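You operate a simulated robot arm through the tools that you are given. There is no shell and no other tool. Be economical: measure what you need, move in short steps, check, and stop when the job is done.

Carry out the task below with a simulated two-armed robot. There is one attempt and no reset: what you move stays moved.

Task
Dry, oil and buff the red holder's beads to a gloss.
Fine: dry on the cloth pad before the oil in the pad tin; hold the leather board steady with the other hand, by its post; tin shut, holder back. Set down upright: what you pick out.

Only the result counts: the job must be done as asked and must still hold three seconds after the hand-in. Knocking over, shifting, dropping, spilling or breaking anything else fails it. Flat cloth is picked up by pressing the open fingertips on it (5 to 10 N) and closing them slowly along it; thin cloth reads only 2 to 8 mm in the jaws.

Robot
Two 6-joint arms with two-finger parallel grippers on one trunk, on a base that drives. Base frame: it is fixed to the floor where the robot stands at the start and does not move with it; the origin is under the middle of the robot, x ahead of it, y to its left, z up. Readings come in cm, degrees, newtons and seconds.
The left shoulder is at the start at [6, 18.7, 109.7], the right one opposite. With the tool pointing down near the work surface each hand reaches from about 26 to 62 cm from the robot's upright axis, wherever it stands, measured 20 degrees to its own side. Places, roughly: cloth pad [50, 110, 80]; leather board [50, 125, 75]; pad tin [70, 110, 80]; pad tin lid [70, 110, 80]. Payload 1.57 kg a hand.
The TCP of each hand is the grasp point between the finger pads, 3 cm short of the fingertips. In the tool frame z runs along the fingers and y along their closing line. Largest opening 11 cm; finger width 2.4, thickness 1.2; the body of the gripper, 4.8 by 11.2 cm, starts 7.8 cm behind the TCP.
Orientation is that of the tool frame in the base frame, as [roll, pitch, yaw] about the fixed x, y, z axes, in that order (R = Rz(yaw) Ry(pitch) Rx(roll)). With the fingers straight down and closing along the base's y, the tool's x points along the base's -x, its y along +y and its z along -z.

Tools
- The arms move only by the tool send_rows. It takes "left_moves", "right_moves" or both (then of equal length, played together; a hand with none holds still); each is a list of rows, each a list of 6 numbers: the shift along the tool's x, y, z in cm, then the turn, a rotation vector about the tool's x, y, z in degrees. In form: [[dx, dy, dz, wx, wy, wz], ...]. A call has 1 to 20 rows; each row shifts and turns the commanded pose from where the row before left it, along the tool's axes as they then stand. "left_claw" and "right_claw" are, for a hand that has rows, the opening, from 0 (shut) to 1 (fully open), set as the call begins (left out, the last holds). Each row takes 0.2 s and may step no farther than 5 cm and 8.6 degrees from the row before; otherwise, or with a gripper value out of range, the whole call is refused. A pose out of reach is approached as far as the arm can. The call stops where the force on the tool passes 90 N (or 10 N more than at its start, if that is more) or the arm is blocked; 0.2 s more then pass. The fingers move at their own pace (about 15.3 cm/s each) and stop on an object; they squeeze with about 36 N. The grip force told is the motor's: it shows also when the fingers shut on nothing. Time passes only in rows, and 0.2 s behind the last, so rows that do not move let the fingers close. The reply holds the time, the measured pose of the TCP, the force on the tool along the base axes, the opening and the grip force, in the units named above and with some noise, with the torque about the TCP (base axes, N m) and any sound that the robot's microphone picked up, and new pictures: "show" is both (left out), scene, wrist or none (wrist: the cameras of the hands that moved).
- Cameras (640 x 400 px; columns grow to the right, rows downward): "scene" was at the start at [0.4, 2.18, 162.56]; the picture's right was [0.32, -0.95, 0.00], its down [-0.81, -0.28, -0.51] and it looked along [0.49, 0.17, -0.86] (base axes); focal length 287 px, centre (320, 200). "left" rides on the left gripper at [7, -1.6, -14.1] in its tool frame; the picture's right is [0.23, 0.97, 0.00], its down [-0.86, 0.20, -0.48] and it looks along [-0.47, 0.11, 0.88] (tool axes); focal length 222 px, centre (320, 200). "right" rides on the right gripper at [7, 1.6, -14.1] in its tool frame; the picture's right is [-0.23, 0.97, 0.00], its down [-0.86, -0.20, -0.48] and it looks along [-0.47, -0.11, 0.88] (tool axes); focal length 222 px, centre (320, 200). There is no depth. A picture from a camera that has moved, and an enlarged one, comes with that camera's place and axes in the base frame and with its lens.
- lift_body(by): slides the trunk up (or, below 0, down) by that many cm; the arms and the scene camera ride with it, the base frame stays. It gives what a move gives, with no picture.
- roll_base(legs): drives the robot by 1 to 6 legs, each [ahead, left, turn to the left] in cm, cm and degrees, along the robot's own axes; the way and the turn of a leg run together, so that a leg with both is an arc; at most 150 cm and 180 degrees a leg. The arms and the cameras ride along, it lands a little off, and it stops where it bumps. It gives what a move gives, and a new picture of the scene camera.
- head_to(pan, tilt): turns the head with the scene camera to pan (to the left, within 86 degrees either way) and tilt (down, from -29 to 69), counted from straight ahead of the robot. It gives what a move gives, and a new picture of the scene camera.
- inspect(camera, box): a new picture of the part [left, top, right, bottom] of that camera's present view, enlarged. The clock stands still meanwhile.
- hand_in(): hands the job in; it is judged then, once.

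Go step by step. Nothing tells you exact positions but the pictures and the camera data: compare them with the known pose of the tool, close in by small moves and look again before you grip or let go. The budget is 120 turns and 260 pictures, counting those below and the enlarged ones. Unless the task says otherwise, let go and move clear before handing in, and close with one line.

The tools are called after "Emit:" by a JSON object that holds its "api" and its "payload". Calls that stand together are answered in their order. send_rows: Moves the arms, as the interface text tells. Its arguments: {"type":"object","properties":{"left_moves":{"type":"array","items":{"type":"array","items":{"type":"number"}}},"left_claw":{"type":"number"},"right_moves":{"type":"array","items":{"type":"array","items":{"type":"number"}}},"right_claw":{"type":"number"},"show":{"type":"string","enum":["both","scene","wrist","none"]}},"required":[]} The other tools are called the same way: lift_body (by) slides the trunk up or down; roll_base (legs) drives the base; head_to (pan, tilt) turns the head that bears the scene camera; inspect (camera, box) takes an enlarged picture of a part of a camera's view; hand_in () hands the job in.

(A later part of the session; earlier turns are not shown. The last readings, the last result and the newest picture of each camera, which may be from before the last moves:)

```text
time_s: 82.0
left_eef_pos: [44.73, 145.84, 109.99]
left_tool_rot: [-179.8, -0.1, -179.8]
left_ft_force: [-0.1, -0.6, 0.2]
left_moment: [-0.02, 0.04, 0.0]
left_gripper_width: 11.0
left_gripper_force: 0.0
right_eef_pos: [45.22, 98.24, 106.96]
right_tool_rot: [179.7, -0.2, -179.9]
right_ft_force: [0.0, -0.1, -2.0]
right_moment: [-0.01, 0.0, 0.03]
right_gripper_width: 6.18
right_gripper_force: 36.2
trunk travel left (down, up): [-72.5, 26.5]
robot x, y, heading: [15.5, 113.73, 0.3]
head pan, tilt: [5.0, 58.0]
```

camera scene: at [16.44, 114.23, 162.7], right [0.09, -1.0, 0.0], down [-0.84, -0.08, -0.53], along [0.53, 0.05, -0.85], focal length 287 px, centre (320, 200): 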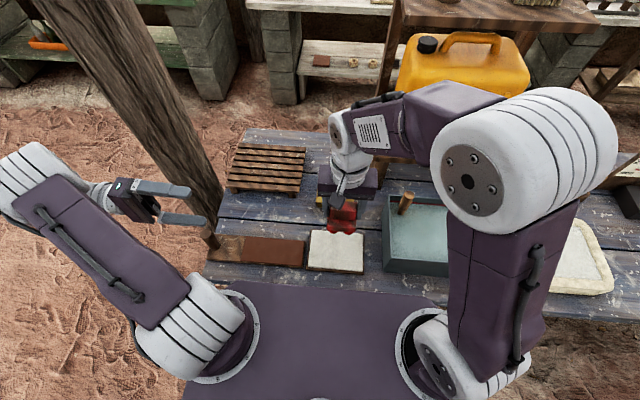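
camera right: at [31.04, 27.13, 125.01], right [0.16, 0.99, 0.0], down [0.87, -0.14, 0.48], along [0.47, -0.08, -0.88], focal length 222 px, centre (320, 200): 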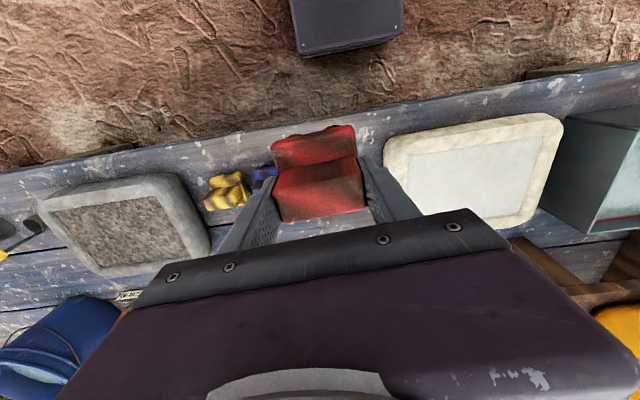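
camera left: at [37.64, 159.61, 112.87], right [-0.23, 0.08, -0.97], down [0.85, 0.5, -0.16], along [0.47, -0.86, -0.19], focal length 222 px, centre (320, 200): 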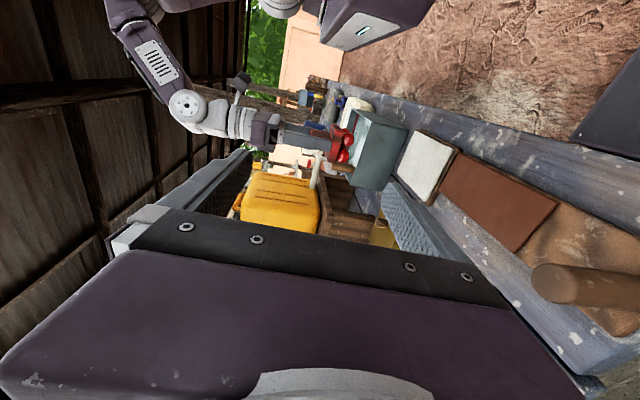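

Emit:
{"api": "send_rows", "payload": {"left_moves": [[-1.7, -3.6, 0.6, 0, 0, 0], [-1.7, -3.6, 0.6, 0, 0, 0], [-1.7, -3.6, 0.6, 0, 0, 0], [-1.7, -3.6, 0.6, 0, 0, 0], [-1.7, -3.6, 0.6, 0, 0, 0], [-1.7, -3.6, 0.6, 0, 0, 0], [-1.7, -3.6, 0.6, 0, 0, 0], [-1.7, -3.6, 0.6, 0, 0, 0], [0, 0, 0, 0, 0, 0]], "left_claw": 0.6, "show": "both"}}

Emit:
{"api": "inspect", "payload": {"camera": "left", "box": [240, 110, 400, 210]}}

Emit:
{"api": "inspect", "payload": {"camera": "scene", "box": [280, 140, 400, 230]}}

```text
time_s: 84.0
left_eef_pos: [58.52, 117.04, 105.16]
left_tool_rot: [-179.6, 0.0, -179.7]
left_ft_force: [0.0, 0.0, 0.0]
left_moment: [0.0, -0.01, 0.03]
left_gripper_width: 6.61
left_gripper_force: 0.1
right_eef_pos: [45.31, 98.28, 106.99]
right_tool_rot: [179.9, -0.2, -179.9]
right_ft_force: [0.1, -0.4, -2.6]
right_moment: [-0.01, -0.01, -0.03]
right_gripper_width: 6.19
right_gripper_force: 36.1
trunk travel left (down, up): [-72.5, 26.5]
robot x, y, heading: [15.44, 113.38, -0.0]
head pan, tilt: [5.0, 58.0]
camera scene: at [16.4, 114.33, 162.7], right [0.09, -1.0, 0.0], down [-0.84, -0.08, -0.53], along [0.53, 0.05, -0.85], focal length 287 px, centre (320, 200)
camera left: at [51.39, 115.37, 119.37], right [-0.23, 0.97, -0.01], down [0.85, 0.21, 0.48], along [0.47, 0.11, -0.88], focal length 222 px, centre (320, 200)
```

scene: 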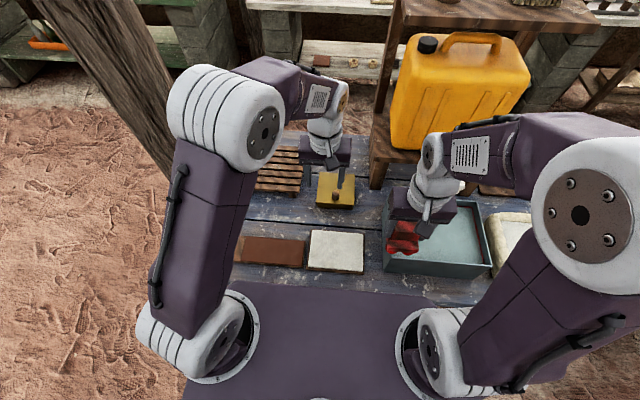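
left: 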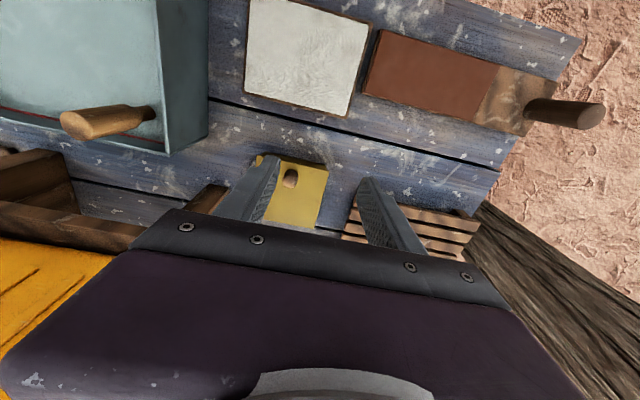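

```text
4.00 times, centred on (320, 160) of left
camera zoom: at [51.39, 115.37, 119.37], right [-0.23, 0.97, -0.01], down [0.85, 0.21, 0.48], along [0.47, 0.11, -0.88], focal length 888 px, centre (320, 360)
```

zoom: 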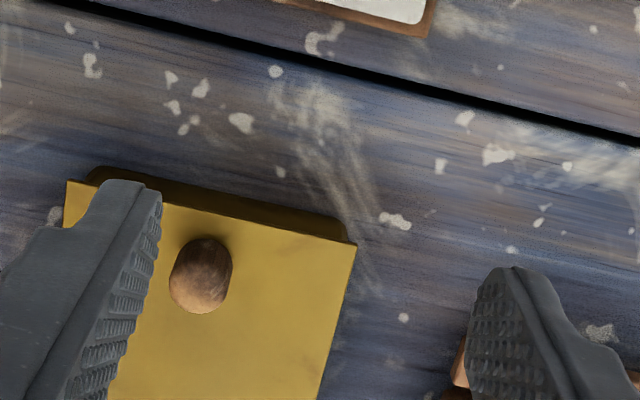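

```text
4.44 times, centred on (340, 185) of scene
camera zoom: at [16.4, 114.33, 162.7], right [0.09, -1.0, 0.0], down [-0.84, -0.08, -0.53], along [0.53, 0.05, -0.85], focal length 1276 px, centre (231, 267)
```

zoom: 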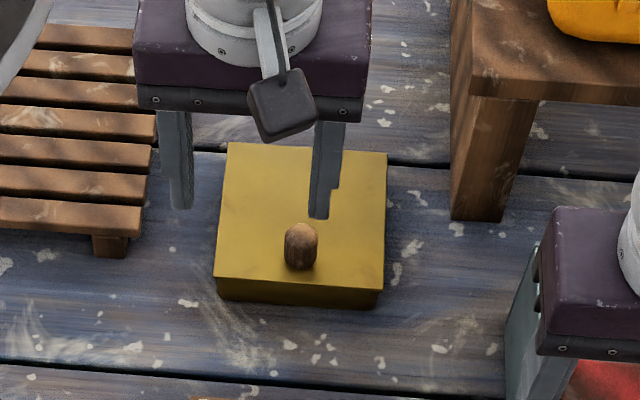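

The knob sits near the lid's front edge, which suggests a lid hinged at the back. I'll look closely at the tin.

Emit:
{"api": "inspect", "payload": {"camera": "scene", "box": [310, 160, 360, 215]}}

Emit:
{"api": "inspect", "payload": {"camera": "right", "box": [400, 120, 640, 300]}}

```text
7.27 times, centred on (335, 188) of scene
camera zoom: at [16.4, 114.33, 162.7], right [0.09, -1.0, 0.0], down [-0.84, -0.08, -0.53], along [0.53, 0.05, -0.85], focal length 2087 px, centre (211, 291)
```

zoom: 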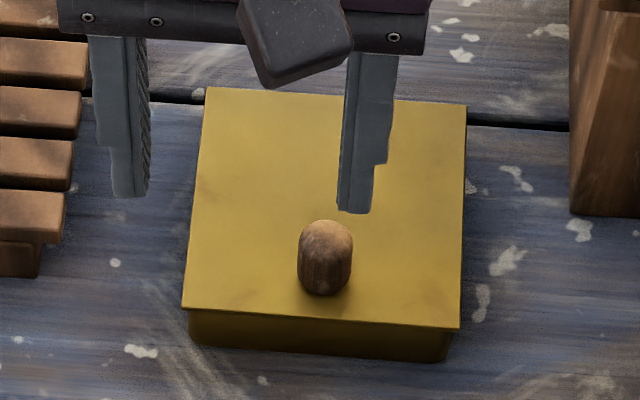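

```text
2.22 times, centred on (520, 210) of right
camera zoom: at [38.37, 99.87, 121.15], right [0.23, 0.97, 0.0], down [0.86, -0.2, 0.48], along [0.46, -0.1, -0.88], focal length 494 px, centre (-124, 178)
```

zoom: 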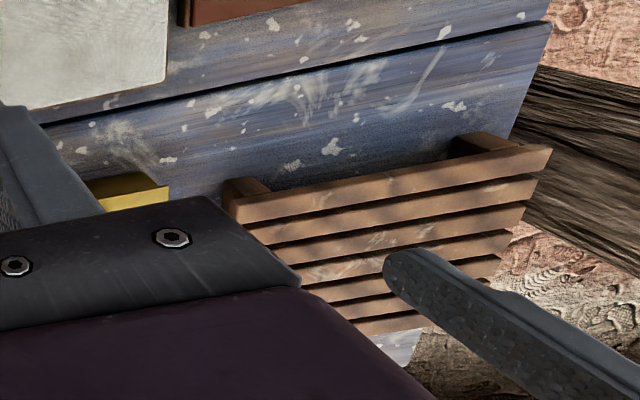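

It looks like a hinged lid with the knob at its front lip (≈[67, 113.9], top z ≈ 87). I'll bring the left fingers above the knob.

Emit:
{"api": "send_rows", "payload": {"left_moves": [[-3, -1, 0, 0, 0, 0], [-3, -1, 0, 0, 0, 0], [-2.6, -1.1, 0, 0, 0, 0], [0, 0, 4, 0, 0, 0], [0, 0, 4, 0, 0, 0], [0, 0, 4, 0, 0, 0], [0, 0, 0, 0, 0, 0]], "left_claw": 0.5, "show": "none"}}

Emit:
{"api": "inspect", "payload": {"camera": "left", "box": [240, 110, 400, 210]}}

Emit:
{"api": "inspect", "payload": {"camera": "scene", "box": [300, 150, 370, 215]}}

```text
time_s: 85.6
left_eef_pos: [67.07, 113.86, 93.33]
left_tool_rot: [-179.7, 0.0, -179.8]
left_ft_force: [-0.7, -0.2, -0.8]
left_moment: [-0.04, -0.04, 0.01]
left_gripper_width: 5.49
left_gripper_force: 0.0
right_eef_pos: [45.33, 98.35, 106.96]
right_tool_rot: [179.7, -0.2, -180.0]
right_ft_force: [-0.6, 1.3, -2.7]
right_moment: [-0.02, -0.02, 0.01]
right_gripper_width: 6.17
right_gripper_force: 36.2
trunk travel left (down, up): [-72.5, 26.5]
robot x, y, heading: [15.85, 113.61, 0.3]
head pan, tilt: [5.0, 58.0]
```

```text
4.00 times, centred on (320, 160) of left
camera zoom: at [60.03, 112.21, 107.49], right [-0.23, 0.97, 0.0], down [0.85, 0.21, 0.48], along [0.47, 0.11, -0.88], focal length 888 px, centre (320, 360)
```

zoom: 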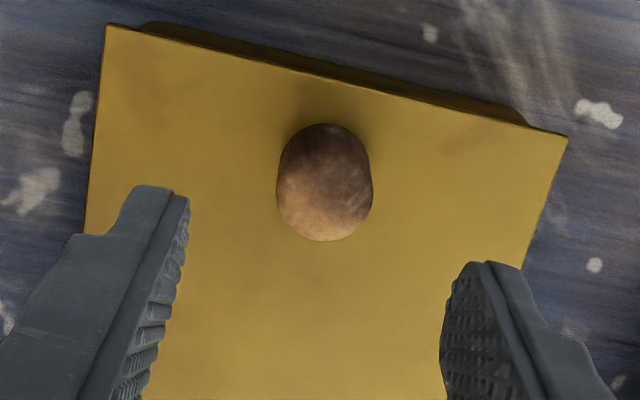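

```text
6.15 times, centred on (335, 182) of scene
camera zoom: at [16.41, 114.25, 162.7], right [0.09, -1.0, 0.0], down [-0.84, -0.08, -0.53], along [0.53, 0.05, -0.85], focal length 1766 px, centre (228, 308)
```

zoom: 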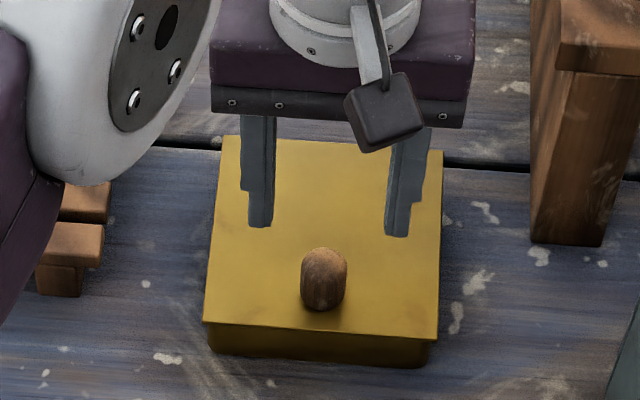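

Emit:
{"api": "send_rows", "payload": {"left_moves": [[0, 0, 3, 0, 0, 0], [0, 0, 2.0, 0, 0, 0], [0, 0, 0.8, 0, 0, 0], [0, 0, 0, 0, 0, 0]], "show": "none"}}

Emit:
{"api": "send_rows", "payload": {"left_claw": 0.0, "left_moves": [[0, 0, 0, 0, 0, 0], [0, 0, 0, 0, 0, 0], [0, 0, 0, 0, 0, 0]], "show": "none"}}

Emit:
{"api": "inspect", "payload": {"camera": "left", "box": [240, 110, 400, 210]}}

Emit:
{"api": "inspect", "payload": {"camera": "scene", "box": [300, 150, 370, 215]}}

```text
time_s: 86.6
left_eef_pos: [67.15, 114.0, 87.45]
left_tool_rot: [-179.8, 0.0, -179.7]
left_ft_force: [-0.3, -0.4, -0.3]
left_moment: [-0.01, -0.01, -0.02]
left_gripper_width: 5.5
left_gripper_force: 0.1
right_eef_pos: [45.34, 98.27, 106.95]
right_tool_rot: [179.7, -0.1, -180.0]
right_ft_force: [0.3, -0.5, -2.0]
right_moment: [0.03, 0.02, -0.01]
right_gripper_width: 6.17
right_gripper_force: 36.1
trunk travel left (down, up): [-72.5, 26.5]
robot x, y, heading: [15.55, 113.51, 0.1]
head pan, tilt: [5.0, 58.0]
```

```text
time_s: 87.4
left_eef_pos: [67.12, 113.94, 87.59]
left_tool_rot: [-179.8, -0.1, -179.8]
left_ft_force: [-0.3, -2.9, -1.0]
left_moment: [0.5, -0.01, 0.0]
left_gripper_width: 2.31
left_gripper_force: 35.5
right_eef_pos: [45.29, 98.1, 106.88]
right_tool_rot: [179.6, -0.3, -179.8]
right_ft_force: [-0.5, 0.5, -2.0]
right_moment: [0.0, -0.01, 0.0]
right_gripper_width: 6.2
right_gripper_force: 36.0
trunk travel left (down, up): [-72.5, 26.5]
robot x, y, heading: [15.58, 113.34, 0.1]
head pan, tilt: [5.0, 58.0]
```

```text
4.00 times, centred on (320, 160) of left
camera zoom: at [60.04, 112.2, 101.69], right [-0.23, 0.97, 0.0], down [0.85, 0.2, 0.48], along [0.47, 0.11, -0.88], focal length 888 px, centre (320, 360)
```

zoom: 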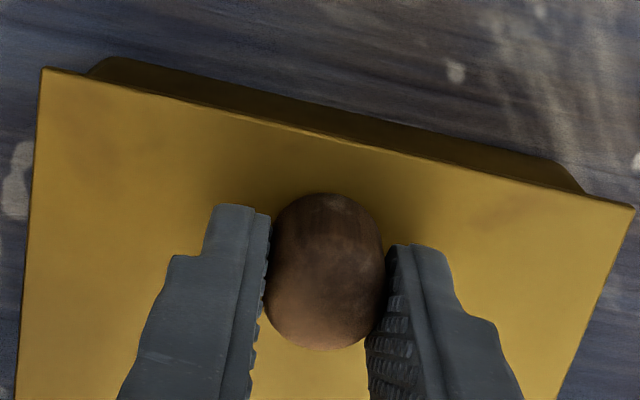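

```text
6.15 times, centred on (335, 182) of scene
camera zoom: at [16.48, 114.16, 162.7], right [0.09, -1.0, 0.0], down [-0.84, -0.08, -0.53], along [0.53, 0.05, -0.85], focal length 1766 px, centre (228, 308)
```

zoom: 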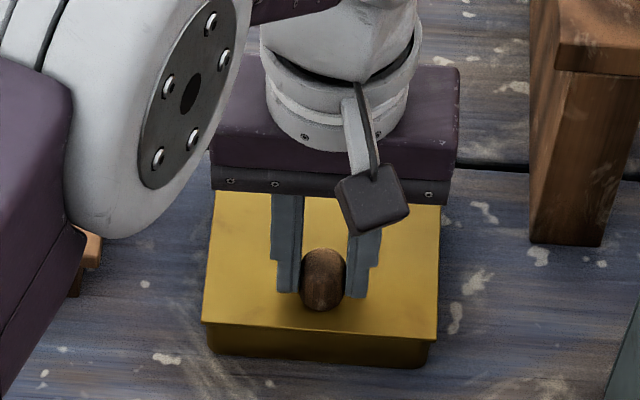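

Knob gripped (2.3 cm). I'll lift a little and see how the lid behaves.

Emit:
{"api": "send_rows", "payload": {"left_moves": [[0, 0, -0.2, 0, 0, 0], [0, 0, -0.2, 0, 0, 0], [0, 0, -0.2, 0, 0, 0], [0, 0, -0.2, 0, 0, 0], [0, 0, 0, 0, 0, 0]], "show": "none"}}

Emit:
{"api": "inspect", "payload": {"camera": "scene", "box": [300, 150, 370, 215]}}

```text
time_s: 88.6
left_eef_pos: [67.29, 113.87, 88.24]
left_tool_rot: [-179.8, -0.1, -179.7]
left_ft_force: [-1.0, -3.6, -10.1]
left_moment: [0.45, 0.98, 0.03]
left_gripper_width: 2.32
left_gripper_force: 35.6
right_eef_pos: [45.45, 98.0, 106.83]
right_tool_rot: [179.7, -0.3, -179.9]
right_ft_force: [-0.1, -0.7, -2.8]
right_moment: [-0.05, 0.0, 0.0]
right_gripper_width: 6.19
right_gripper_force: 35.8
trunk travel left (down, up): [-72.5, 26.5]
robot x, y, heading: [15.67, 113.92, 0.3]
head pan, tilt: [5.0, 58.0]
```

```text
6.15 times, centred on (335, 182) of scene
camera zoom: at [16.67, 114.14, 162.69], right [0.09, -1.0, 0.0], down [-0.85, -0.08, -0.53], along [0.53, 0.05, -0.85], focal length 1766 px, centre (228, 308)
```

zoom: 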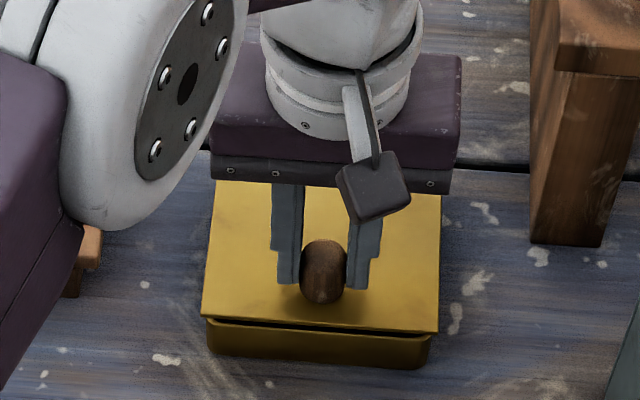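

The lid is hinged at the back (it tips open at the front). To follow the whole arc I need more reach, so I'll set the lid back down, let go, and drive forward about 5 cm.

Emit:
{"api": "send_rows", "payload": {"left_moves": [[0, 0, 0.2, 0, 0, 0], [0, 0, 0.2, 0, 0, 0], [0, 0, 0.2, 0, 0, 0], [0, 0, 0.15, 0, 0, 0], [0, 0, 0, 0, 0, 0]], "show": "none"}}

Emit:
{"api": "send_rows", "payload": {"left_claw": 0.5, "left_moves": [[0, 0, 0, 0, 0, 0], [0, 0, 0, 0, 0, 0], [0, 0, -3, 0, 0, 0], [0, 0, -3, 0, 0, 0], [0, 0, -3, 0, 0, 0], [3, 0, -1, 0, 0, 0], [2, 0, 0, 0, 0, 0]], "show": "none"}}

Emit:
{"api": "roll_base", "payload": {"legs": [[5, 0, 0]]}}

```text
time_s: 89.8
left_eef_pos: [67.05, 113.81, 87.64]
left_tool_rot: [-179.7, 0.2, -179.8]
left_ft_force: [0.4, -1.4, 10.8]
left_moment: [0.47, -1.04, -0.07]
left_gripper_width: 2.3
left_gripper_force: 35.6
right_eef_pos: [45.19, 98.31, 106.96]
right_tool_rot: [179.6, -0.1, -179.9]
right_ft_force: [0.3, 0.7, -2.3]
right_moment: [0.01, 0.01, 0.02]
right_gripper_width: 6.19
right_gripper_force: 36.2
trunk travel left (down, up): [-72.5, 26.5]
robot x, y, heading: [15.62, 113.84, 0.1]
head pan, tilt: [5.0, 58.0]
```

```text
time_s: 91.4
left_eef_pos: [62.23, 114.0, 97.71]
left_tool_rot: [-179.7, 0.0, -179.8]
left_ft_force: [-0.4, 0.5, -0.3]
left_moment: [0.02, 0.0, -0.03]
left_gripper_width: 5.48
left_gripper_force: 0.0
right_eef_pos: [45.39, 98.19, 106.91]
right_tool_rot: [179.7, -0.2, -179.9]
right_ft_force: [0.1, -0.3, -2.4]
right_moment: [0.0, -0.02, 0.02]
right_gripper_width: 6.15
right_gripper_force: 36.3
trunk travel left (down, up): [-72.5, 26.5]
robot x, y, heading: [15.46, 113.61, 0.0]
head pan, tilt: [5.0, 58.0]
```

```text
time_s: 92.3
left_eef_pos: [66.72, 113.97, 97.77]
left_tool_rot: [-179.7, 0.3, -179.8]
left_ft_force: [-0.4, 0.0, -0.1]
left_moment: [-0.06, -0.01, 0.0]
left_gripper_width: 5.49
left_gripper_force: 0.1
right_eef_pos: [49.89, 98.23, 107.1]
right_tool_rot: [179.8, 0.0, -179.9]
right_ft_force: [-0.2, -0.5, -3.0]
right_moment: [0.0, -0.04, -0.03]
right_gripper_width: 6.16
right_gripper_force: 35.8
trunk travel left (down, up): [-72.5, 26.5]
robot x, y, heading: [20.89, 113.72, 0.1]
head pan, tilt: [5.0, 58.0]
camera scene: at [20.79, 114.26, 162.7], right [0.09, -1.0, 0.0], down [-0.84, -0.08, -0.53], along [0.53, 0.05, -0.85], focal length 287 px, centre (320, 200)
```

scene: 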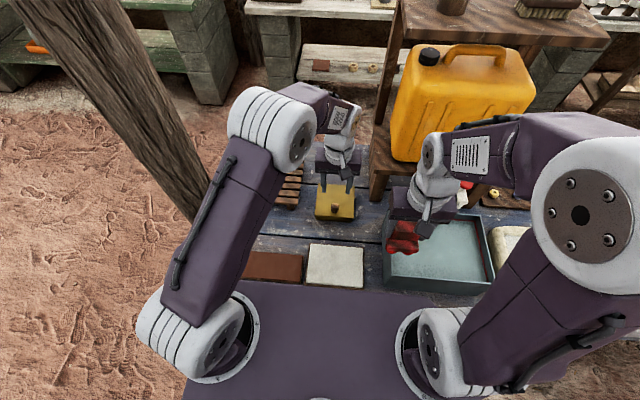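

Drove fine. Now regrip the knob and follow the hinge arc, first up to about 30°.

Emit:
{"api": "send_rows", "payload": {"left_moves": [[-0.35, 0, 4, 0, 0, 0], [0, 0, 4, 0, 0, 0], [0, 0, 2.2, 0, 0, 0], [0, 0, 0, 0, 0, 0]], "show": "none"}}

Emit:
{"api": "inspect", "payload": {"camera": "left", "box": [240, 110, 400, 210]}}

Emit:
{"api": "send_rows", "payload": {"left_claw": 0.0, "left_moves": [[0, 0, 0, 0, 0, 0], [0, 0, 0, 0, 0, 0], [0, 0, 0, 0, 0, 0]], "show": "none"}}

Emit:
{"api": "send_rows", "payload": {"left_moves": [[-0.45, 0, -0.87, 0, 0, 0], [-0.45, 0, -0.87, 0, 0, 0], [-0.6, 0, -0.78, 0, 0, 0], [-0.6, 0, -0.78, 0, 0, 0], [-0.72, 0, -0.66, 0, 0, 0], [-0.72, 0, -0.66, 0, 0, 0], [0, 0, 0, 0, 0, 0]], "show": "none"}}

Emit:
{"api": "inspect", "payload": {"camera": "scene", "box": [300, 150, 370, 225]}}

```text
time_s: 93.3
left_eef_pos: [67.52, 113.96, 87.2]
left_tool_rot: [-179.8, 0.0, -179.9]
left_ft_force: [1.0, -0.4, 0.2]
left_moment: [-0.01, 0.01, -0.02]
left_gripper_width: 5.5
left_gripper_force: 0.0
right_eef_pos: [50.23, 98.24, 106.88]
right_tool_rot: [179.8, -0.1, -179.9]
right_ft_force: [0.1, 0.8, -0.5]
right_moment: [0.01, 0.01, 0.01]
right_gripper_width: 6.17
right_gripper_force: 36.0
trunk travel left (down, up): [-72.5, 26.5]
robot x, y, heading: [20.47, 113.61, 0.1]
head pan, tilt: [5.0, 58.0]
```

```text
4.00 times, centred on (320, 160) of left
camera zoom: at [60.39, 112.28, 101.43], right [-0.23, 0.97, 0.0], down [0.85, 0.21, 0.48], along [0.47, 0.11, -0.88], focal length 888 px, centre (320, 360)
```

zoom: 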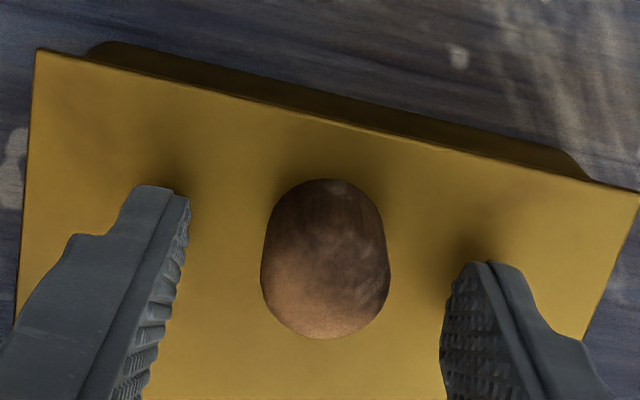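

```text
time_s: 94.1
left_eef_pos: [67.5, 113.83, 87.22]
left_tool_rot: [-179.8, 0.0, -179.8]
left_ft_force: [-2.8, -3.4, -1.3]
left_moment: [0.48, 0.17, 0.0]
left_gripper_width: 2.32
left_gripper_force: 35.2
right_eef_pos: [50.26, 98.26, 106.93]
right_tool_rot: [179.8, -0.2, -179.9]
right_ft_force: [-0.1, -0.5, -1.3]
right_moment: [-0.01, -0.01, 0.01]
right_gripper_width: 6.19
right_gripper_force: 36.0
trunk travel left (down, up): [-72.5, 26.5]
robot x, y, heading: [20.33, 113.67, 0.3]
head pan, tilt: [5.0, 58.0]
```

```text
time_s: 95.7
left_eef_pos: [71.05, 114.07, 92.06]
left_tool_rot: [-179.8, 0.1, -179.7]
left_ft_force: [-0.9, 0.9, -0.4]
left_moment: [0.01, 0.02, -0.02]
left_gripper_width: 0.01
left_gripper_force: 21.2
right_eef_pos: [50.2, 98.34, 107.04]
right_tool_rot: [179.8, -0.2, 180.0]
right_ft_force: [0.1, 0.3, -2.7]
right_moment: [-0.02, 0.01, -0.01]
right_gripper_width: 6.15
right_gripper_force: 36.3
trunk travel left (down, up): [-72.5, 26.5]
robot x, y, heading: [20.51, 113.7, 0.5]
head pan, tilt: [5.0, 58.0]
```

```text
5.33 times, centred on (335, 188) of scene
camera zoom: at [21.36, 114.32, 162.7], right [0.09, -1.0, 0.0], down [-0.84, -0.08, -0.53], along [0.53, 0.05, -0.85], focal length 1531 px, centre (240, 267)
```

zoom: 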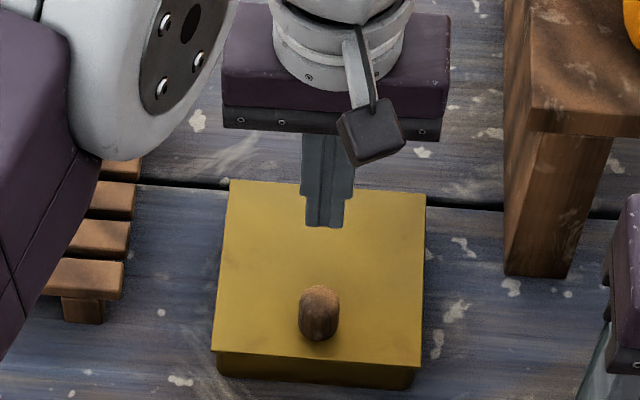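

The knob slipped out because the fingers didn't turn with it, and the lid closed again, unharmed. I'll pre-tilt the hand toward the robot by about 60°, so that it can turn along with the lid.

Emit:
{"api": "send_rows", "payload": {"left_claw": 0.45, "left_moves": [[0, 0, -4, 0, 0, 0], [4, 0, -3, 0, 0, 0], [4, 0, 0, 0, 0, 0], [3, 0, 0, 0, 0, 0], [0, 0, 0, 0, -8.5, 0], [0, 0, 0, 0, -8.5, 0], [0, 0, 0, 0, -8.5, 0], [0, 0, 0, 0, -8.5, 0], [0, 0, 0, 0, -8.5, 0], [0, 0, 0, 0, -8.5, 0], [0, 0, 0, 0, -8.5, 0], [0, 0, 0, 0, 0, 0]], "right_moves": [[0, -1, 0, 0, 0, 0], [0, -1, 0, 0, 0, 0], [0, -1, 0, 0, 0, 0], [0, -1, 0, 0, 0, 0], [0, 0, 0, 0, 0, 0], [0, 0, 0, 0, 0, 0], [0, 0, 0, 0, 0, 0], [0, 0, 0, 0, 0, 0], [0, 0, 0, 0, 0, 0], [0, 0, 0, 0, 0, 0], [0, 0, 0, 0, 0, 0], [0, 0, 0, 0, 0, 0]], "show": "scene"}}

Emit:
{"api": "inspect", "payload": {"camera": "left", "box": [160, 60, 480, 260]}}

```text
time_s: 98.3
left_eef_pos: [62.07, 110.42, 103.2]
left_tool_rot: [179.6, 59.3, -179.8]
left_ft_force: [0.0, 0.1, 0.0]
left_moment: [0.0, 0.01, 0.0]
left_gripper_width: 4.97
left_gripper_force: 0.1
left hand out of reach, approached as far as the arm can: row 10, 11
right_eef_pos: [50.23, 94.16, 106.95]
right_tool_rot: [179.8, -0.2, -179.9]
right_ft_force: [-0.5, 0.2, -1.1]
right_moment: [0.0, 0.01, 0.0]
right_gripper_width: 6.18
right_gripper_force: 36.1
trunk travel left (down, up): [-72.5, 26.5]
robot x, y, heading: [20.57, 113.86, 0.2]
head pan, tilt: [5.0, 58.0]
camera scene: at [21.45, 114.3, 162.7], right [0.09, -1.0, 0.0], down [-0.84, -0.08, -0.53], along [0.53, 0.05, -0.85], focal length 287 px, centre (320, 200)
```

scene: 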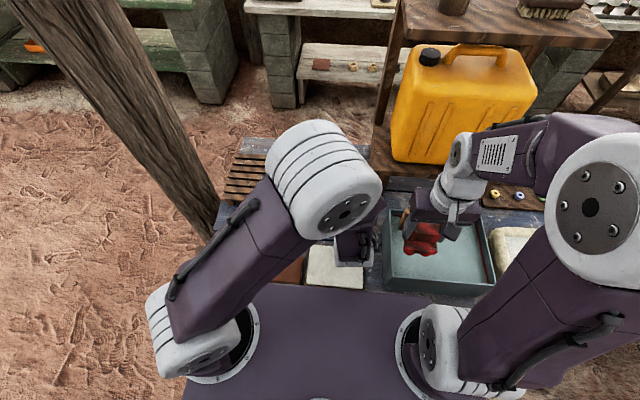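

```text
2.00 times, centred on (320, 160) of left
camera zoom: at [46.42, 108.61, 104.38], right [-0.12, 0.97, -0.19], down [0.02, 0.2, 0.98], along [0.99, 0.12, -0.05], focal length 444 px, centre (320, 280)
```

zoom: 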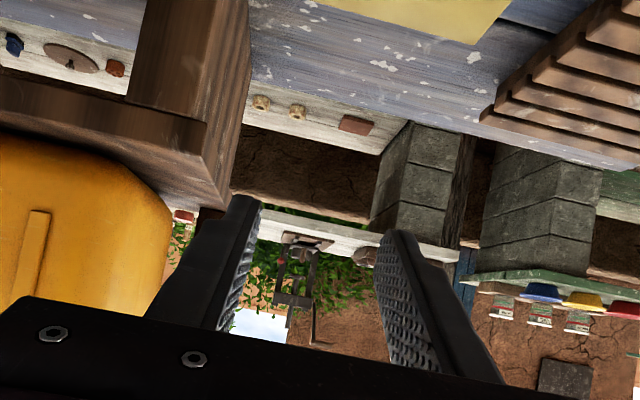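

The hand was too close in at that tilt, but nearer the knob it should fit. I'll move forward over the knob at this tilt and check.

Emit:
{"api": "send_rows", "payload": {"left_moves": [[0.85, 0.9, 1.6, 0, 0, 0], [0.85, 0.9, 1.6, 0, 0, 0], [0.85, 0.9, 1.6, 0, 0, 0], [0.85, 0.8, 1.6, 0, 0, 0], [0, 0, 0, 0, 0, 0]], "show": "wrist"}}

Emit:
{"api": "head_to", "payload": {"pan": -5, "tilt": 58}}

```text
time_s: 99.5
left_eef_pos: [68.12, 110.83, 99.94]
left_tool_rot: [179.9, 59.3, -179.7]
left_ft_force: [0.5, 0.2, 1.0]
left_moment: [0.0, -0.02, -0.02]
left_gripper_width: 4.95
left_gripper_force: 0.1
left hand out of reach, approached as far as the arm can: row 1, 2, 3, 4
right_eef_pos: [50.28, 94.31, 107.02]
right_tool_rot: [179.8, -0.3, -179.8]
right_ft_force: [0.0, 0.4, -2.8]
right_moment: [-0.01, 0.0, 0.04]
right_gripper_width: 6.19
right_gripper_force: 36.0
trunk travel left (down, up): [-72.5, 26.5]
robot x, y, heading: [20.16, 113.87, 0.0]
head pan, tilt: [5.0, 58.0]
camera left: at [52.34, 109.06, 101.22], right [-0.12, 0.97, -0.19], down [0.02, 0.2, 0.98], along [0.99, 0.12, -0.05], focal length 222 px, centre (320, 200)
```

left: 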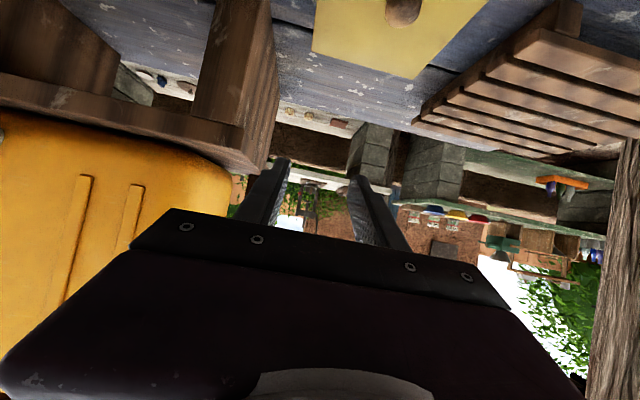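

```text
time_s: 100.2
left_eef_pos: [68.1, 110.86, 99.97]
left_tool_rot: [179.9, 59.3, -179.7]
left_ft_force: [0.6, 0.9, -0.4]
left_moment: [-0.05, 0.0, 0.0]
left_gripper_width: 4.94
left_gripper_force: 0.0
right_eef_pos: [50.16, 94.2, 106.91]
right_tool_rot: [179.8, -0.3, -179.9]
right_ft_force: [0.8, 0.5, -1.5]
right_moment: [0.0, 0.02, 0.02]
right_gripper_width: 6.16
right_gripper_force: 35.9
trunk travel left (down, up): [-72.5, 26.5]
robot x, y, heading: [20.53, 113.84, 0.1]
head pan, tilt: [-5.0, 58.0]
camera scene: at [21.42, 113.06, 162.7], right [-0.08, -1.0, 0.0], down [-0.85, 0.07, -0.53], along [0.53, -0.04, -0.85], focal length 287 px, centre (320, 200)
```

scene: 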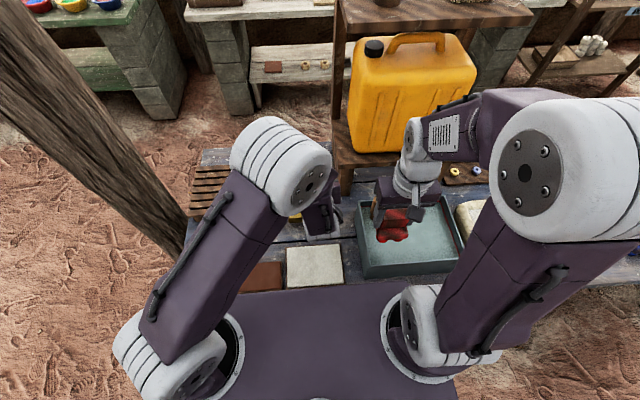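

I'll combine a moderate pre-tilt (45°, turning with the lid to about 10°) with a path centred on the actual pad contact. First I shift the base slightly to the right for better left reach.

Emit:
{"api": "roll_base", "payload": {"legs": [[0, -6, 0]]}}

Emit:
{"api": "send_rows", "payload": {"left_moves": [[0, 1.5, 0, 0, 7.2, 0], [0, 1.5, 0, 0, 7.1, 0], [0, 1.5, 0, 0, 0, 0], [0, 1.5, 0, 0, 0, 0], [0, 1.5, 0, 0, 0, 0], [0, 1.5, 0, 0, 0, 0], [0, 0, 0, 0, 0, 0]], "show": "wrist"}}

```text
time_s: 101.2
left_eef_pos: [68.18, 105.14, 100.01]
left_tool_rot: [-179.8, 59.4, -179.4]
left_ft_force: [-0.4, 0.4, -0.6]
left_moment: [0.0, -0.01, -0.01]
left_gripper_width: 4.95
left_gripper_force: 0.0
right_eef_pos: [50.23, 88.53, 107.12]
right_tool_rot: [179.9, -0.2, -179.9]
right_ft_force: [0.3, 0.2, -2.6]
right_moment: [0.01, 0.03, 0.01]
right_gripper_width: 6.17
right_gripper_force: 35.4
trunk travel left (down, up): [-72.5, 26.5]
robot x, y, heading: [20.48, 108.23, 0.2]
head pan, tilt: [-5.0, 58.0]
camera scene: at [21.43, 107.49, 162.7], right [-0.08, -1.0, 0.0], down [-0.85, 0.07, -0.53], along [0.53, -0.05, -0.85], focal length 287 px, centre (320, 200)
```

scene: 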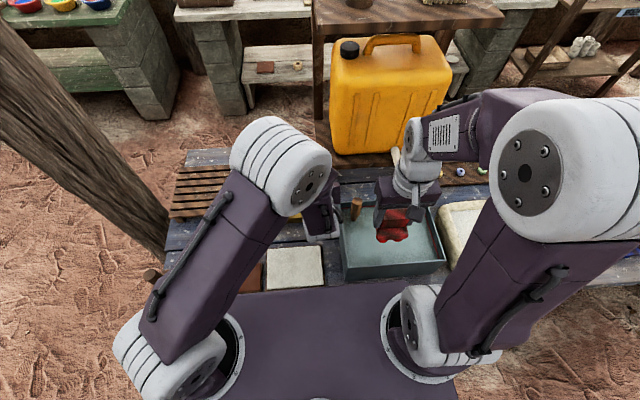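

```text
time_s: 102.8
left_eef_pos: [68.26, 114.0, 100.18]
left_tool_rot: [179.9, 44.9, -179.5]
left_ft_force: [0.4, 0.0, -0.1]
left_moment: [0.01, 0.0, 0.0]
left_gripper_width: 4.94
left_gripper_force: 0.2
right_eef_pos: [50.3, 88.35, 106.96]
right_tool_rot: [179.8, -0.2, -179.9]
right_ft_force: [0.1, 0.6, -1.8]
right_moment: [-0.04, 0.02, 0.0]
right_gripper_width: 6.18
right_gripper_force: 36.0
trunk travel left (down, up): [-72.5, 26.5]
robot x, y, heading: [20.56, 107.89, 0.3]
head pan, tilt: [-5.0, 58.0]
camera left: at [53.11, 112.14, 105.12], right [-0.17, 0.97, -0.16], down [0.26, 0.2, 0.94], along [0.95, 0.12, -0.29], focal length 222 px, centre (320, 200)
```

left: 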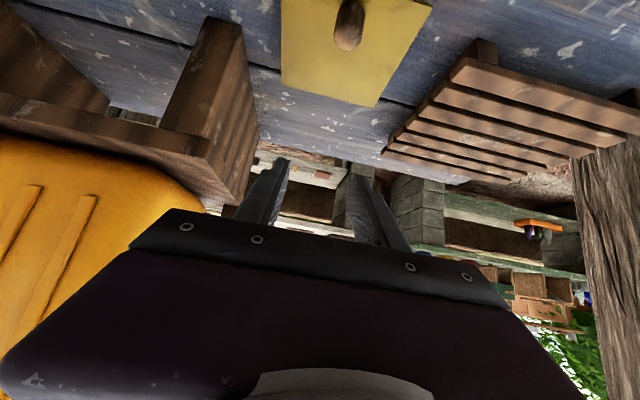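

Emit:
{"api": "send_rows", "payload": {"left_moves": [[2.72, 0, 1.61, 0, 0, 0], [2.72, 0, 1.61, 0, 0, 0], [2.72, -0.1, 1.61, 0, 0, 0], [0, 0, 0, 0, 0, 0]], "show": "none"}}

Emit:
{"api": "inspect", "payload": {"camera": "left", "box": [200, 50, 440, 230]}}

Emit:
{"api": "inspect", "payload": {"camera": "scene", "box": [240, 150, 360, 260]}}

```text
time_s: 103.8
left_eef_pos: [69.25, 111.04, 94.18]
left_tool_rot: [178.9, 44.6, 179.8]
left_ft_force: [0.3, -0.9, -0.5]
left_moment: [0.0, -0.02, 0.0]
left_gripper_width: 4.94
left_gripper_force: 0.0
left hand out of reach, approached as far as the arm can: row 1, 2, 3
right_eef_pos: [50.37, 88.34, 107.0]
right_tool_rot: [179.8, -0.1, -179.9]
right_ft_force: [0.1, -0.8, -2.2]
right_moment: [0.0, -0.01, -0.01]
right_gripper_width: 6.17
right_gripper_force: 36.0
trunk travel left (down, up): [-72.5, 26.5]
robot x, y, heading: [20.64, 107.94, 0.1]
head pan, tilt: [-5.0, 58.0]
```

```text
2.22 times, centred on (320, 140) of left
camera zoom: at [54.24, 109.1, 99.38], right [-0.17, 0.97, -0.15], down [0.27, 0.19, 0.94], along [0.95, 0.12, -0.3], focal length 494 px, centre (320, 333)
```

zoom: 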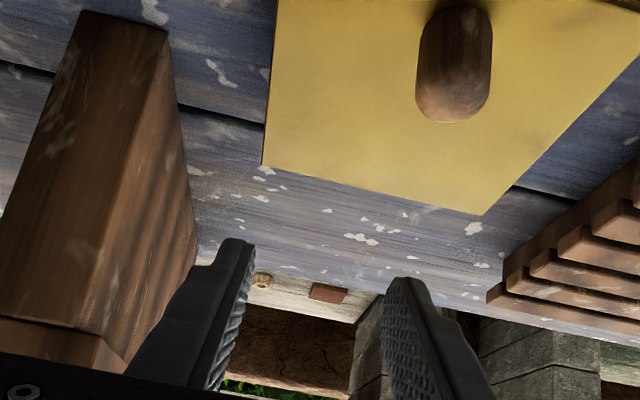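

```text
3.64 times, centred on (300, 205) of scene
camera zoom: at [21.43, 107.12, 162.7], right [-0.08, -1.0, 0.0], down [-0.85, 0.07, -0.53], along [0.53, -0.04, -0.85], focal length 1044 px, centre (393, 182)
```

zoom: 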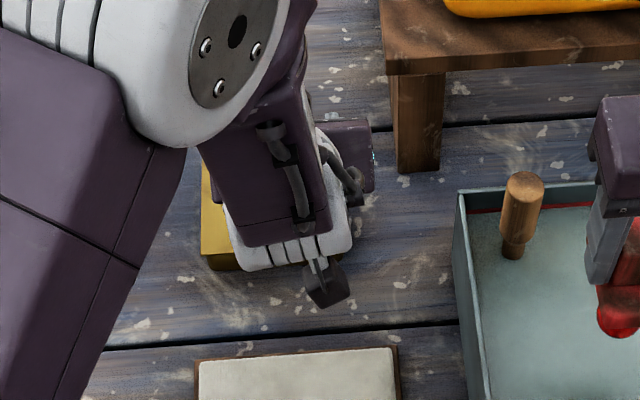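

The pose is too folded for the arm; raising the trunk by 10 cm should give it room.

Emit:
{"api": "lift_body", "payload": {"by": 10}}

Emit:
{"api": "send_rows", "payload": {"left_moves": [[0, 1.5, 0, 0, 0, 0], [0, 1.4, 0, 0, 0, 0], [3.5, 0, 0.8, 0, 0, 0], [3.5, 0, 0.8, 0, 0, 0], [3.5, 0, 0.8, 0, 0, 0], [1.2, 0, 1.5, 0, 0, 0], [0, 0, 1.0, 0, 0, 0], [0, 0, 0, 0, 0, 0]], "show": "none"}}

Emit:
{"api": "inspect", "payload": {"camera": "left", "box": [200, 50, 440, 230]}}

```text
time_s: 105.1
left_eef_pos: [69.24, 111.0, 104.24]
left_tool_rot: [179.0, 44.6, 179.9]
left_ft_force: [0.5, -0.6, -0.1]
left_moment: [-0.02, 0.0, 0.0]
left_gripper_width: 4.96
left_gripper_force: 0.1
right_eef_pos: [50.31, 88.2, 117.08]
right_tool_rot: [179.7, -0.2, -179.8]
right_ft_force: [0.5, -1.0, -1.1]
right_moment: [0.01, 0.0, 0.03]
right_gripper_width: 6.14
right_gripper_force: 36.3
trunk travel left (down, up): [-82.5, 16.5]
robot x, y, heading: [20.71, 107.52, 0.2]
head pan, tilt: [-5.0, 58.0]
```

```text
time_s: 106.9
left_eef_pos: [71.44, 108.53, 97.4]
left_tool_rot: [178.7, 44.6, 179.9]
left_ft_force: [0.8, -0.3, -0.2]
left_moment: [0.01, -0.01, -0.02]
left_gripper_width: 4.95
left_gripper_force: 0.0
left hand out of reach, approached as far as the arm can: row 1, 2, 3, 4, 5, 6
right_eef_pos: [50.32, 88.23, 116.94]
right_tool_rot: [179.7, -0.2, -179.9]
right_ft_force: [-0.4, -0.6, -0.9]
right_moment: [0.0, -0.01, -0.01]
right_gripper_width: 6.16
right_gripper_force: 36.2
trunk travel left (down, up): [-82.5, 16.5]
robot x, y, heading: [20.54, 107.59, 0.1]
head pan, tilt: [-5.0, 58.0]
```

```text
2.22 times, centred on (320, 140) of left
camera zoom: at [56.48, 106.6, 102.61], right [-0.17, 0.97, -0.14], down [0.27, 0.19, 0.94], along [0.95, 0.12, -0.3], focal length 494 px, centre (320, 333)
```

zoom: 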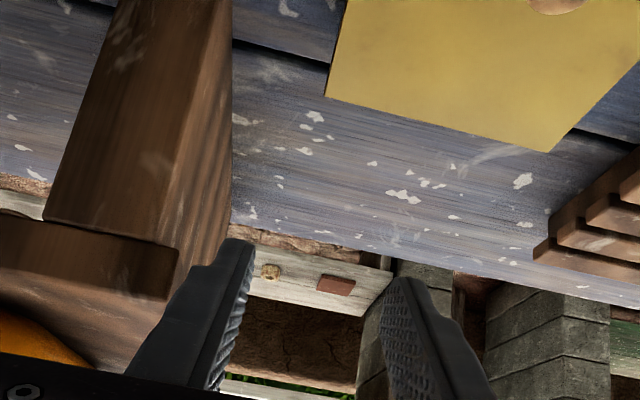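

Raising made it worse, so the limit is the wrist bend. I'll use a smaller tilt (about 25°), lift the hand, and bring the trunk back down.

Emit:
{"api": "send_rows", "payload": {"left_moves": [[-3, 0, -3, 0, 0, 0], [-3, 0, -3, 0, 6.6, 0], [-1, 1.8, -1, 0, 6.6, 0], [0, 1.8, 0, 0, 6.6, 0], [0, 1.8, 0, 0, 0, 0], [0, 0, 0, 1.2, 0, 0]], "show": "none"}}

Emit:
{"api": "lift_body", "payload": {"by": -10}}

```text
time_s: 108.3
left_eef_pos: [71.85, 113.81, 107.46]
left_tool_rot: [-179.6, 24.9, -179.7]
left_ft_force: [0.6, -0.1, 0.1]
left_moment: [0.02, 0.01, 0.0]
left_gripper_width: 4.95
left_gripper_force: 0.1
right_eef_pos: [50.29, 88.31, 116.85]
right_tool_rot: [179.9, -0.2, -179.8]
right_ft_force: [0.5, 0.1, -1.5]
right_moment: [0.03, 0.02, 0.0]
right_gripper_width: 6.16
right_gripper_force: 35.9
trunk travel left (down, up): [-82.5, 16.5]
robot x, y, heading: [20.41, 107.81, 0.4]
head pan, tilt: [-5.0, 58.0]
```

```text
time_s: 109.6
left_eef_pos: [71.61, 113.76, 97.51]
left_tool_rot: [-179.7, 24.8, -179.6]
left_ft_force: [0.2, -0.3, 0.4]
left_moment: [0.0, 0.0, -0.01]
left_gripper_width: 4.93
left_gripper_force: 0.0
right_eef_pos: [50.23, 88.31, 106.98]
right_tool_rot: [179.7, -0.2, -179.8]
right_ft_force: [-0.8, 0.3, -2.4]
right_moment: [0.0, -0.02, 0.03]
right_gripper_width: 6.17
right_gripper_force: 35.9
trunk travel left (down, up): [-72.5, 26.5]
robot x, y, heading: [20.91, 107.99, 0.2]
head pan, tilt: [-5.0, 58.0]
```

Emit:
{"api": "send_rows", "payload": {"left_moves": [[3.56, 0.1, 1.38, 0, 0, 0], [3.56, 0.1, 1.38, 0, 0, 0], [0.84, 0, 1.81, 0, 0, 0], [0, 0, 0, 0, 0, 0]], "show": "none"}}

Emit:
{"api": "inspect", "payload": {"camera": "left", "box": [200, 50, 440, 230]}}

```text
time_s: 110.6
left_eef_pos: [66.28, 113.87, 89.9]
left_tool_rot: [-179.6, 24.8, -179.7]
left_ft_force: [0.3, 0.2, 0.8]
left_moment: [-0.03, 0.02, 0.0]
left_gripper_width: 4.93
left_gripper_force: 0.2
right_eef_pos: [50.3, 88.25, 106.89]
right_tool_rot: [179.7, -0.2, -179.9]
right_ft_force: [-0.2, 0.3, -1.2]
right_moment: [-0.04, -0.01, 0.0]
right_gripper_width: 6.19
right_gripper_force: 35.6
trunk travel left (down, up): [-72.5, 26.5]
robot x, y, heading: [20.83, 107.82, 0.6]
head pan, tilt: [-5.0, 58.0]
```

```text
2.22 times, centred on (320, 140) of left
camera zoom: at [53.95, 112.22, 99.84], right [-0.21, 0.97, -0.1], down [0.57, 0.2, 0.79], along [0.79, 0.11, -0.6], focal length 494 px, centre (320, 333)
```

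zoom: 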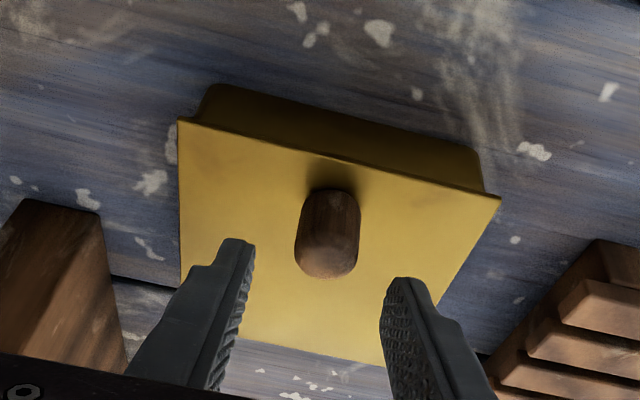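

Reachable. I lower onto the knob, grip, and follow the corrected arc to about 40°.

Emit:
{"api": "send_rows", "payload": {"left_moves": [[0.6, 0, 1.3, 0, 0, 0], [0.6, 0, 1.3, 0, 0, 0], [0, 0, 0, 0, 0, 0]], "show": "none"}}

Emit:
{"api": "send_rows", "payload": {"left_claw": 0.0, "left_moves": [[0, 0, 0, 0, 0, 0], [0, 0, 0, 0, 0, 0], [0, 0, 0, 0, 0, 0], [0, 0, 0, 0, 0, 0]], "show": "none"}}

Emit:
{"api": "send_rows", "payload": {"left_moves": [[-0.428, 0, -0.465, 0, 0.5, 0], [-0.428, 0, -0.465, 0, 0.5, 0], [-0.428, 0, -0.465, 0, 0.5, 0], [-0.491, 0, -0.4, 0, 0.5, 0], [-0.491, 0, -0.4, 0, 0.5, 0], [-0.491, 0, -0.4, 0, 0.5, 0]], "show": "none"}}

Emit:
{"api": "inspect", "payload": {"camera": "left", "box": [200, 50, 440, 230]}}

```text
time_s: 111.4
left_eef_pos: [66.33, 113.91, 87.2]
left_tool_rot: [-179.7, 24.9, -179.7]
left_ft_force: [-0.8, 0.8, 7.0]
left_moment: [0.2, -0.01, 0.03]
left_gripper_width: 4.97
left_gripper_force: 0.4
right_eef_pos: [50.26, 88.28, 106.91]
right_tool_rot: [179.7, -0.2, -179.9]
right_ft_force: [-0.1, 0.9, -3.0]
right_moment: [-0.01, -0.01, 0.0]
right_gripper_width: 6.18
right_gripper_force: 36.3
trunk travel left (down, up): [-72.5, 26.5]
robot x, y, heading: [20.45, 107.92, 0.2]
head pan, tilt: [-5.0, 58.0]
```

```text
time_s: 112.4
left_eef_pos: [66.37, 113.77, 87.13]
left_tool_rot: [-179.7, 24.8, -179.8]
left_ft_force: [0.6, -2.7, 8.4]
left_moment: [0.59, -0.21, -0.04]
left_gripper_width: 2.29
left_gripper_force: 35.9
right_eef_pos: [50.27, 88.27, 106.97]
right_tool_rot: [179.7, 0.0, -179.9]
right_ft_force: [0.1, 0.3, -2.1]
right_moment: [-0.01, -0.02, -0.01]
right_gripper_width: 6.18
right_gripper_force: 36.2
trunk travel left (down, up): [-72.5, 26.5]
robot x, y, heading: [20.5, 107.83, 0.4]
head pan, tilt: [-5.0, 58.0]
```

```text
time_s: 113.8
left_eef_pos: [67.75, 113.93, 90.54]
left_tool_rot: [-179.8, 21.8, -179.8]
left_ft_force: [-12.1, -5.0, -5.2]
left_moment: [0.44, 1.23, -0.07]
left_gripper_width: 2.33
left_gripper_force: 35.3
right_eef_pos: [50.25, 88.28, 106.92]
right_tool_rot: [179.6, 0.0, -179.9]
right_ft_force: [0.2, 1.3, -2.5]
right_moment: [-0.01, 0.02, 0.05]
right_gripper_width: 6.17
right_gripper_force: 36.0
trunk travel left (down, up): [-72.5, 26.5]
robot x, y, heading: [20.66, 107.56, 0.2]
head pan, tilt: [-5.0, 58.0]
```

```text
2.22 times, centred on (320, 140) of left
camera zoom: at [55.87, 112.18, 101.12], right [-0.21, 0.97, -0.09], down [0.62, 0.2, 0.76], along [0.76, 0.11, -0.64], focal length 494 px, centre (320, 333)
```

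zoom: 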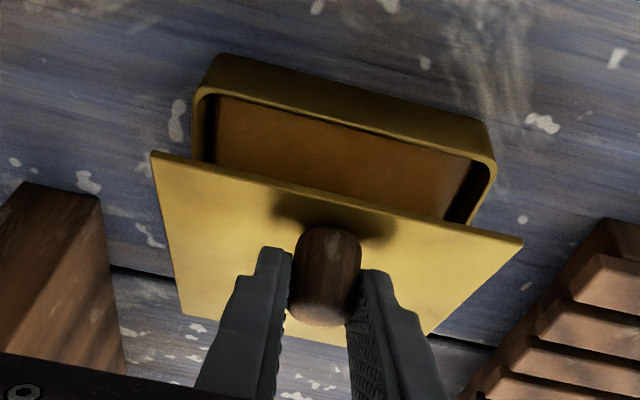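

The lid is opening nicely and the oil pad shows. I continue along the arc.

Emit:
{"api": "send_rows", "payload": {"left_moves": [[-0.53, 0, -0.34, 0, 0.5, 0], [-0.53, 0, -0.34, 0, 0.5, 0], [-0.53, 0, -0.34, 0, 0.5, 0], [-0.57, 0, -0.25, 0, 0.5, 0], [-0.57, 0, -0.25, 0, 0.5, 0], [-0.57, 0, -0.25, 0, 0.5, 0]], "show": "none"}}

Emit:
{"api": "inspect", "payload": {"camera": "left", "box": [200, 50, 440, 230]}}

```text
time_s: 115.2
left_eef_pos: [70.22, 113.89, 93.34]
left_tool_rot: [-179.8, 18.8, -179.8]
left_ft_force: [-9.5, -7.6, -5.0]
left_moment: [0.15, 1.18, -0.1]
left_gripper_width: 2.3
left_gripper_force: 35.8
right_eef_pos: [50.24, 88.03, 106.89]
right_tool_rot: [179.8, -0.1, -179.9]
right_ft_force: [0.2, 0.6, -1.7]
right_moment: [0.02, -0.01, -0.05]
right_gripper_width: 6.19
right_gripper_force: 36.1
trunk travel left (down, up): [-72.5, 26.5]
robot x, y, heading: [20.93, 107.9, 0.2]
head pan, tilt: [-5.0, 58.0]
```

```text
2.22 times, centred on (320, 140) of left
camera zoom: at [58.97, 112.17, 104.54], right [-0.22, 0.97, -0.08], down [0.65, 0.2, 0.73], along [0.72, 0.11, -0.68], focal length 494 px, centre (320, 333)
```

zoom: 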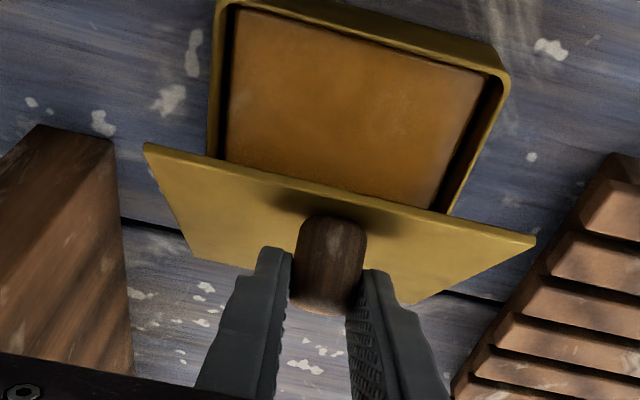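

Going well; I continue 40° → 80°.

Emit:
{"api": "send_rows", "payload": {"left_moves": [[-0.61, 0, -0.17, 0, 0.5, 0], [-0.61, 0, -0.17, 0, 0.5, 0], [-0.61, 0, -0.17, 0, 0.5, 0], [-0.63, 0, -0.07, 0, 0.5, 0], [-0.63, 0, -0.07, 0, 0.5, 0], [-0.63, 0, -0.07, 0, 0.5, 0], [-0.635, 0, 0.025, 0, 0.5, 0], [-0.635, 0, 0.025, 0, 0.5, 0], [-0.635, 0, 0.025, 0, 0.5, 0]], "show": "none"}}

Emit:
{"api": "inspect", "payload": {"camera": "left", "box": [200, 50, 440, 230]}}

```text
time_s: 117.2
left_eef_pos: [75.37, 113.84, 95.77]
left_tool_rot: [-179.8, 14.4, -179.8]
left_ft_force: [-8.7, -4.2, 1.4]
left_moment: [-0.03, 1.01, -0.12]
left_gripper_width: 2.32
left_gripper_force: 35.6
right_eef_pos: [50.12, 88.13, 107.05]
right_tool_rot: [179.7, -0.1, -180.0]
right_ft_force: [-0.6, 0.0, -1.6]
right_moment: [0.02, -0.01, 0.02]
right_gripper_width: 6.18
right_gripper_force: 36.5
trunk travel left (down, up): [-72.5, 26.5]
robot x, y, heading: [20.77, 107.54, 0.2]
head pan, tilt: [-5.0, 58.0]
```

```text
2.22 times, centred on (320, 140) of left
camera zoom: at [64.95, 112.18, 107.7], right [-0.22, 0.97, -0.06], down [0.71, 0.2, 0.68], along [0.67, 0.11, -0.73], focal length 494 px, centre (320, 333)
```

zoom: 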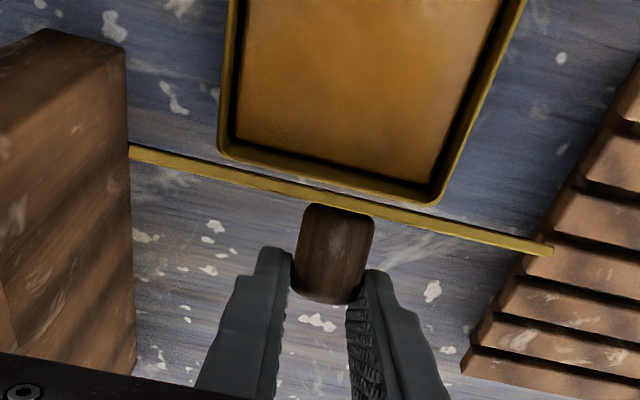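

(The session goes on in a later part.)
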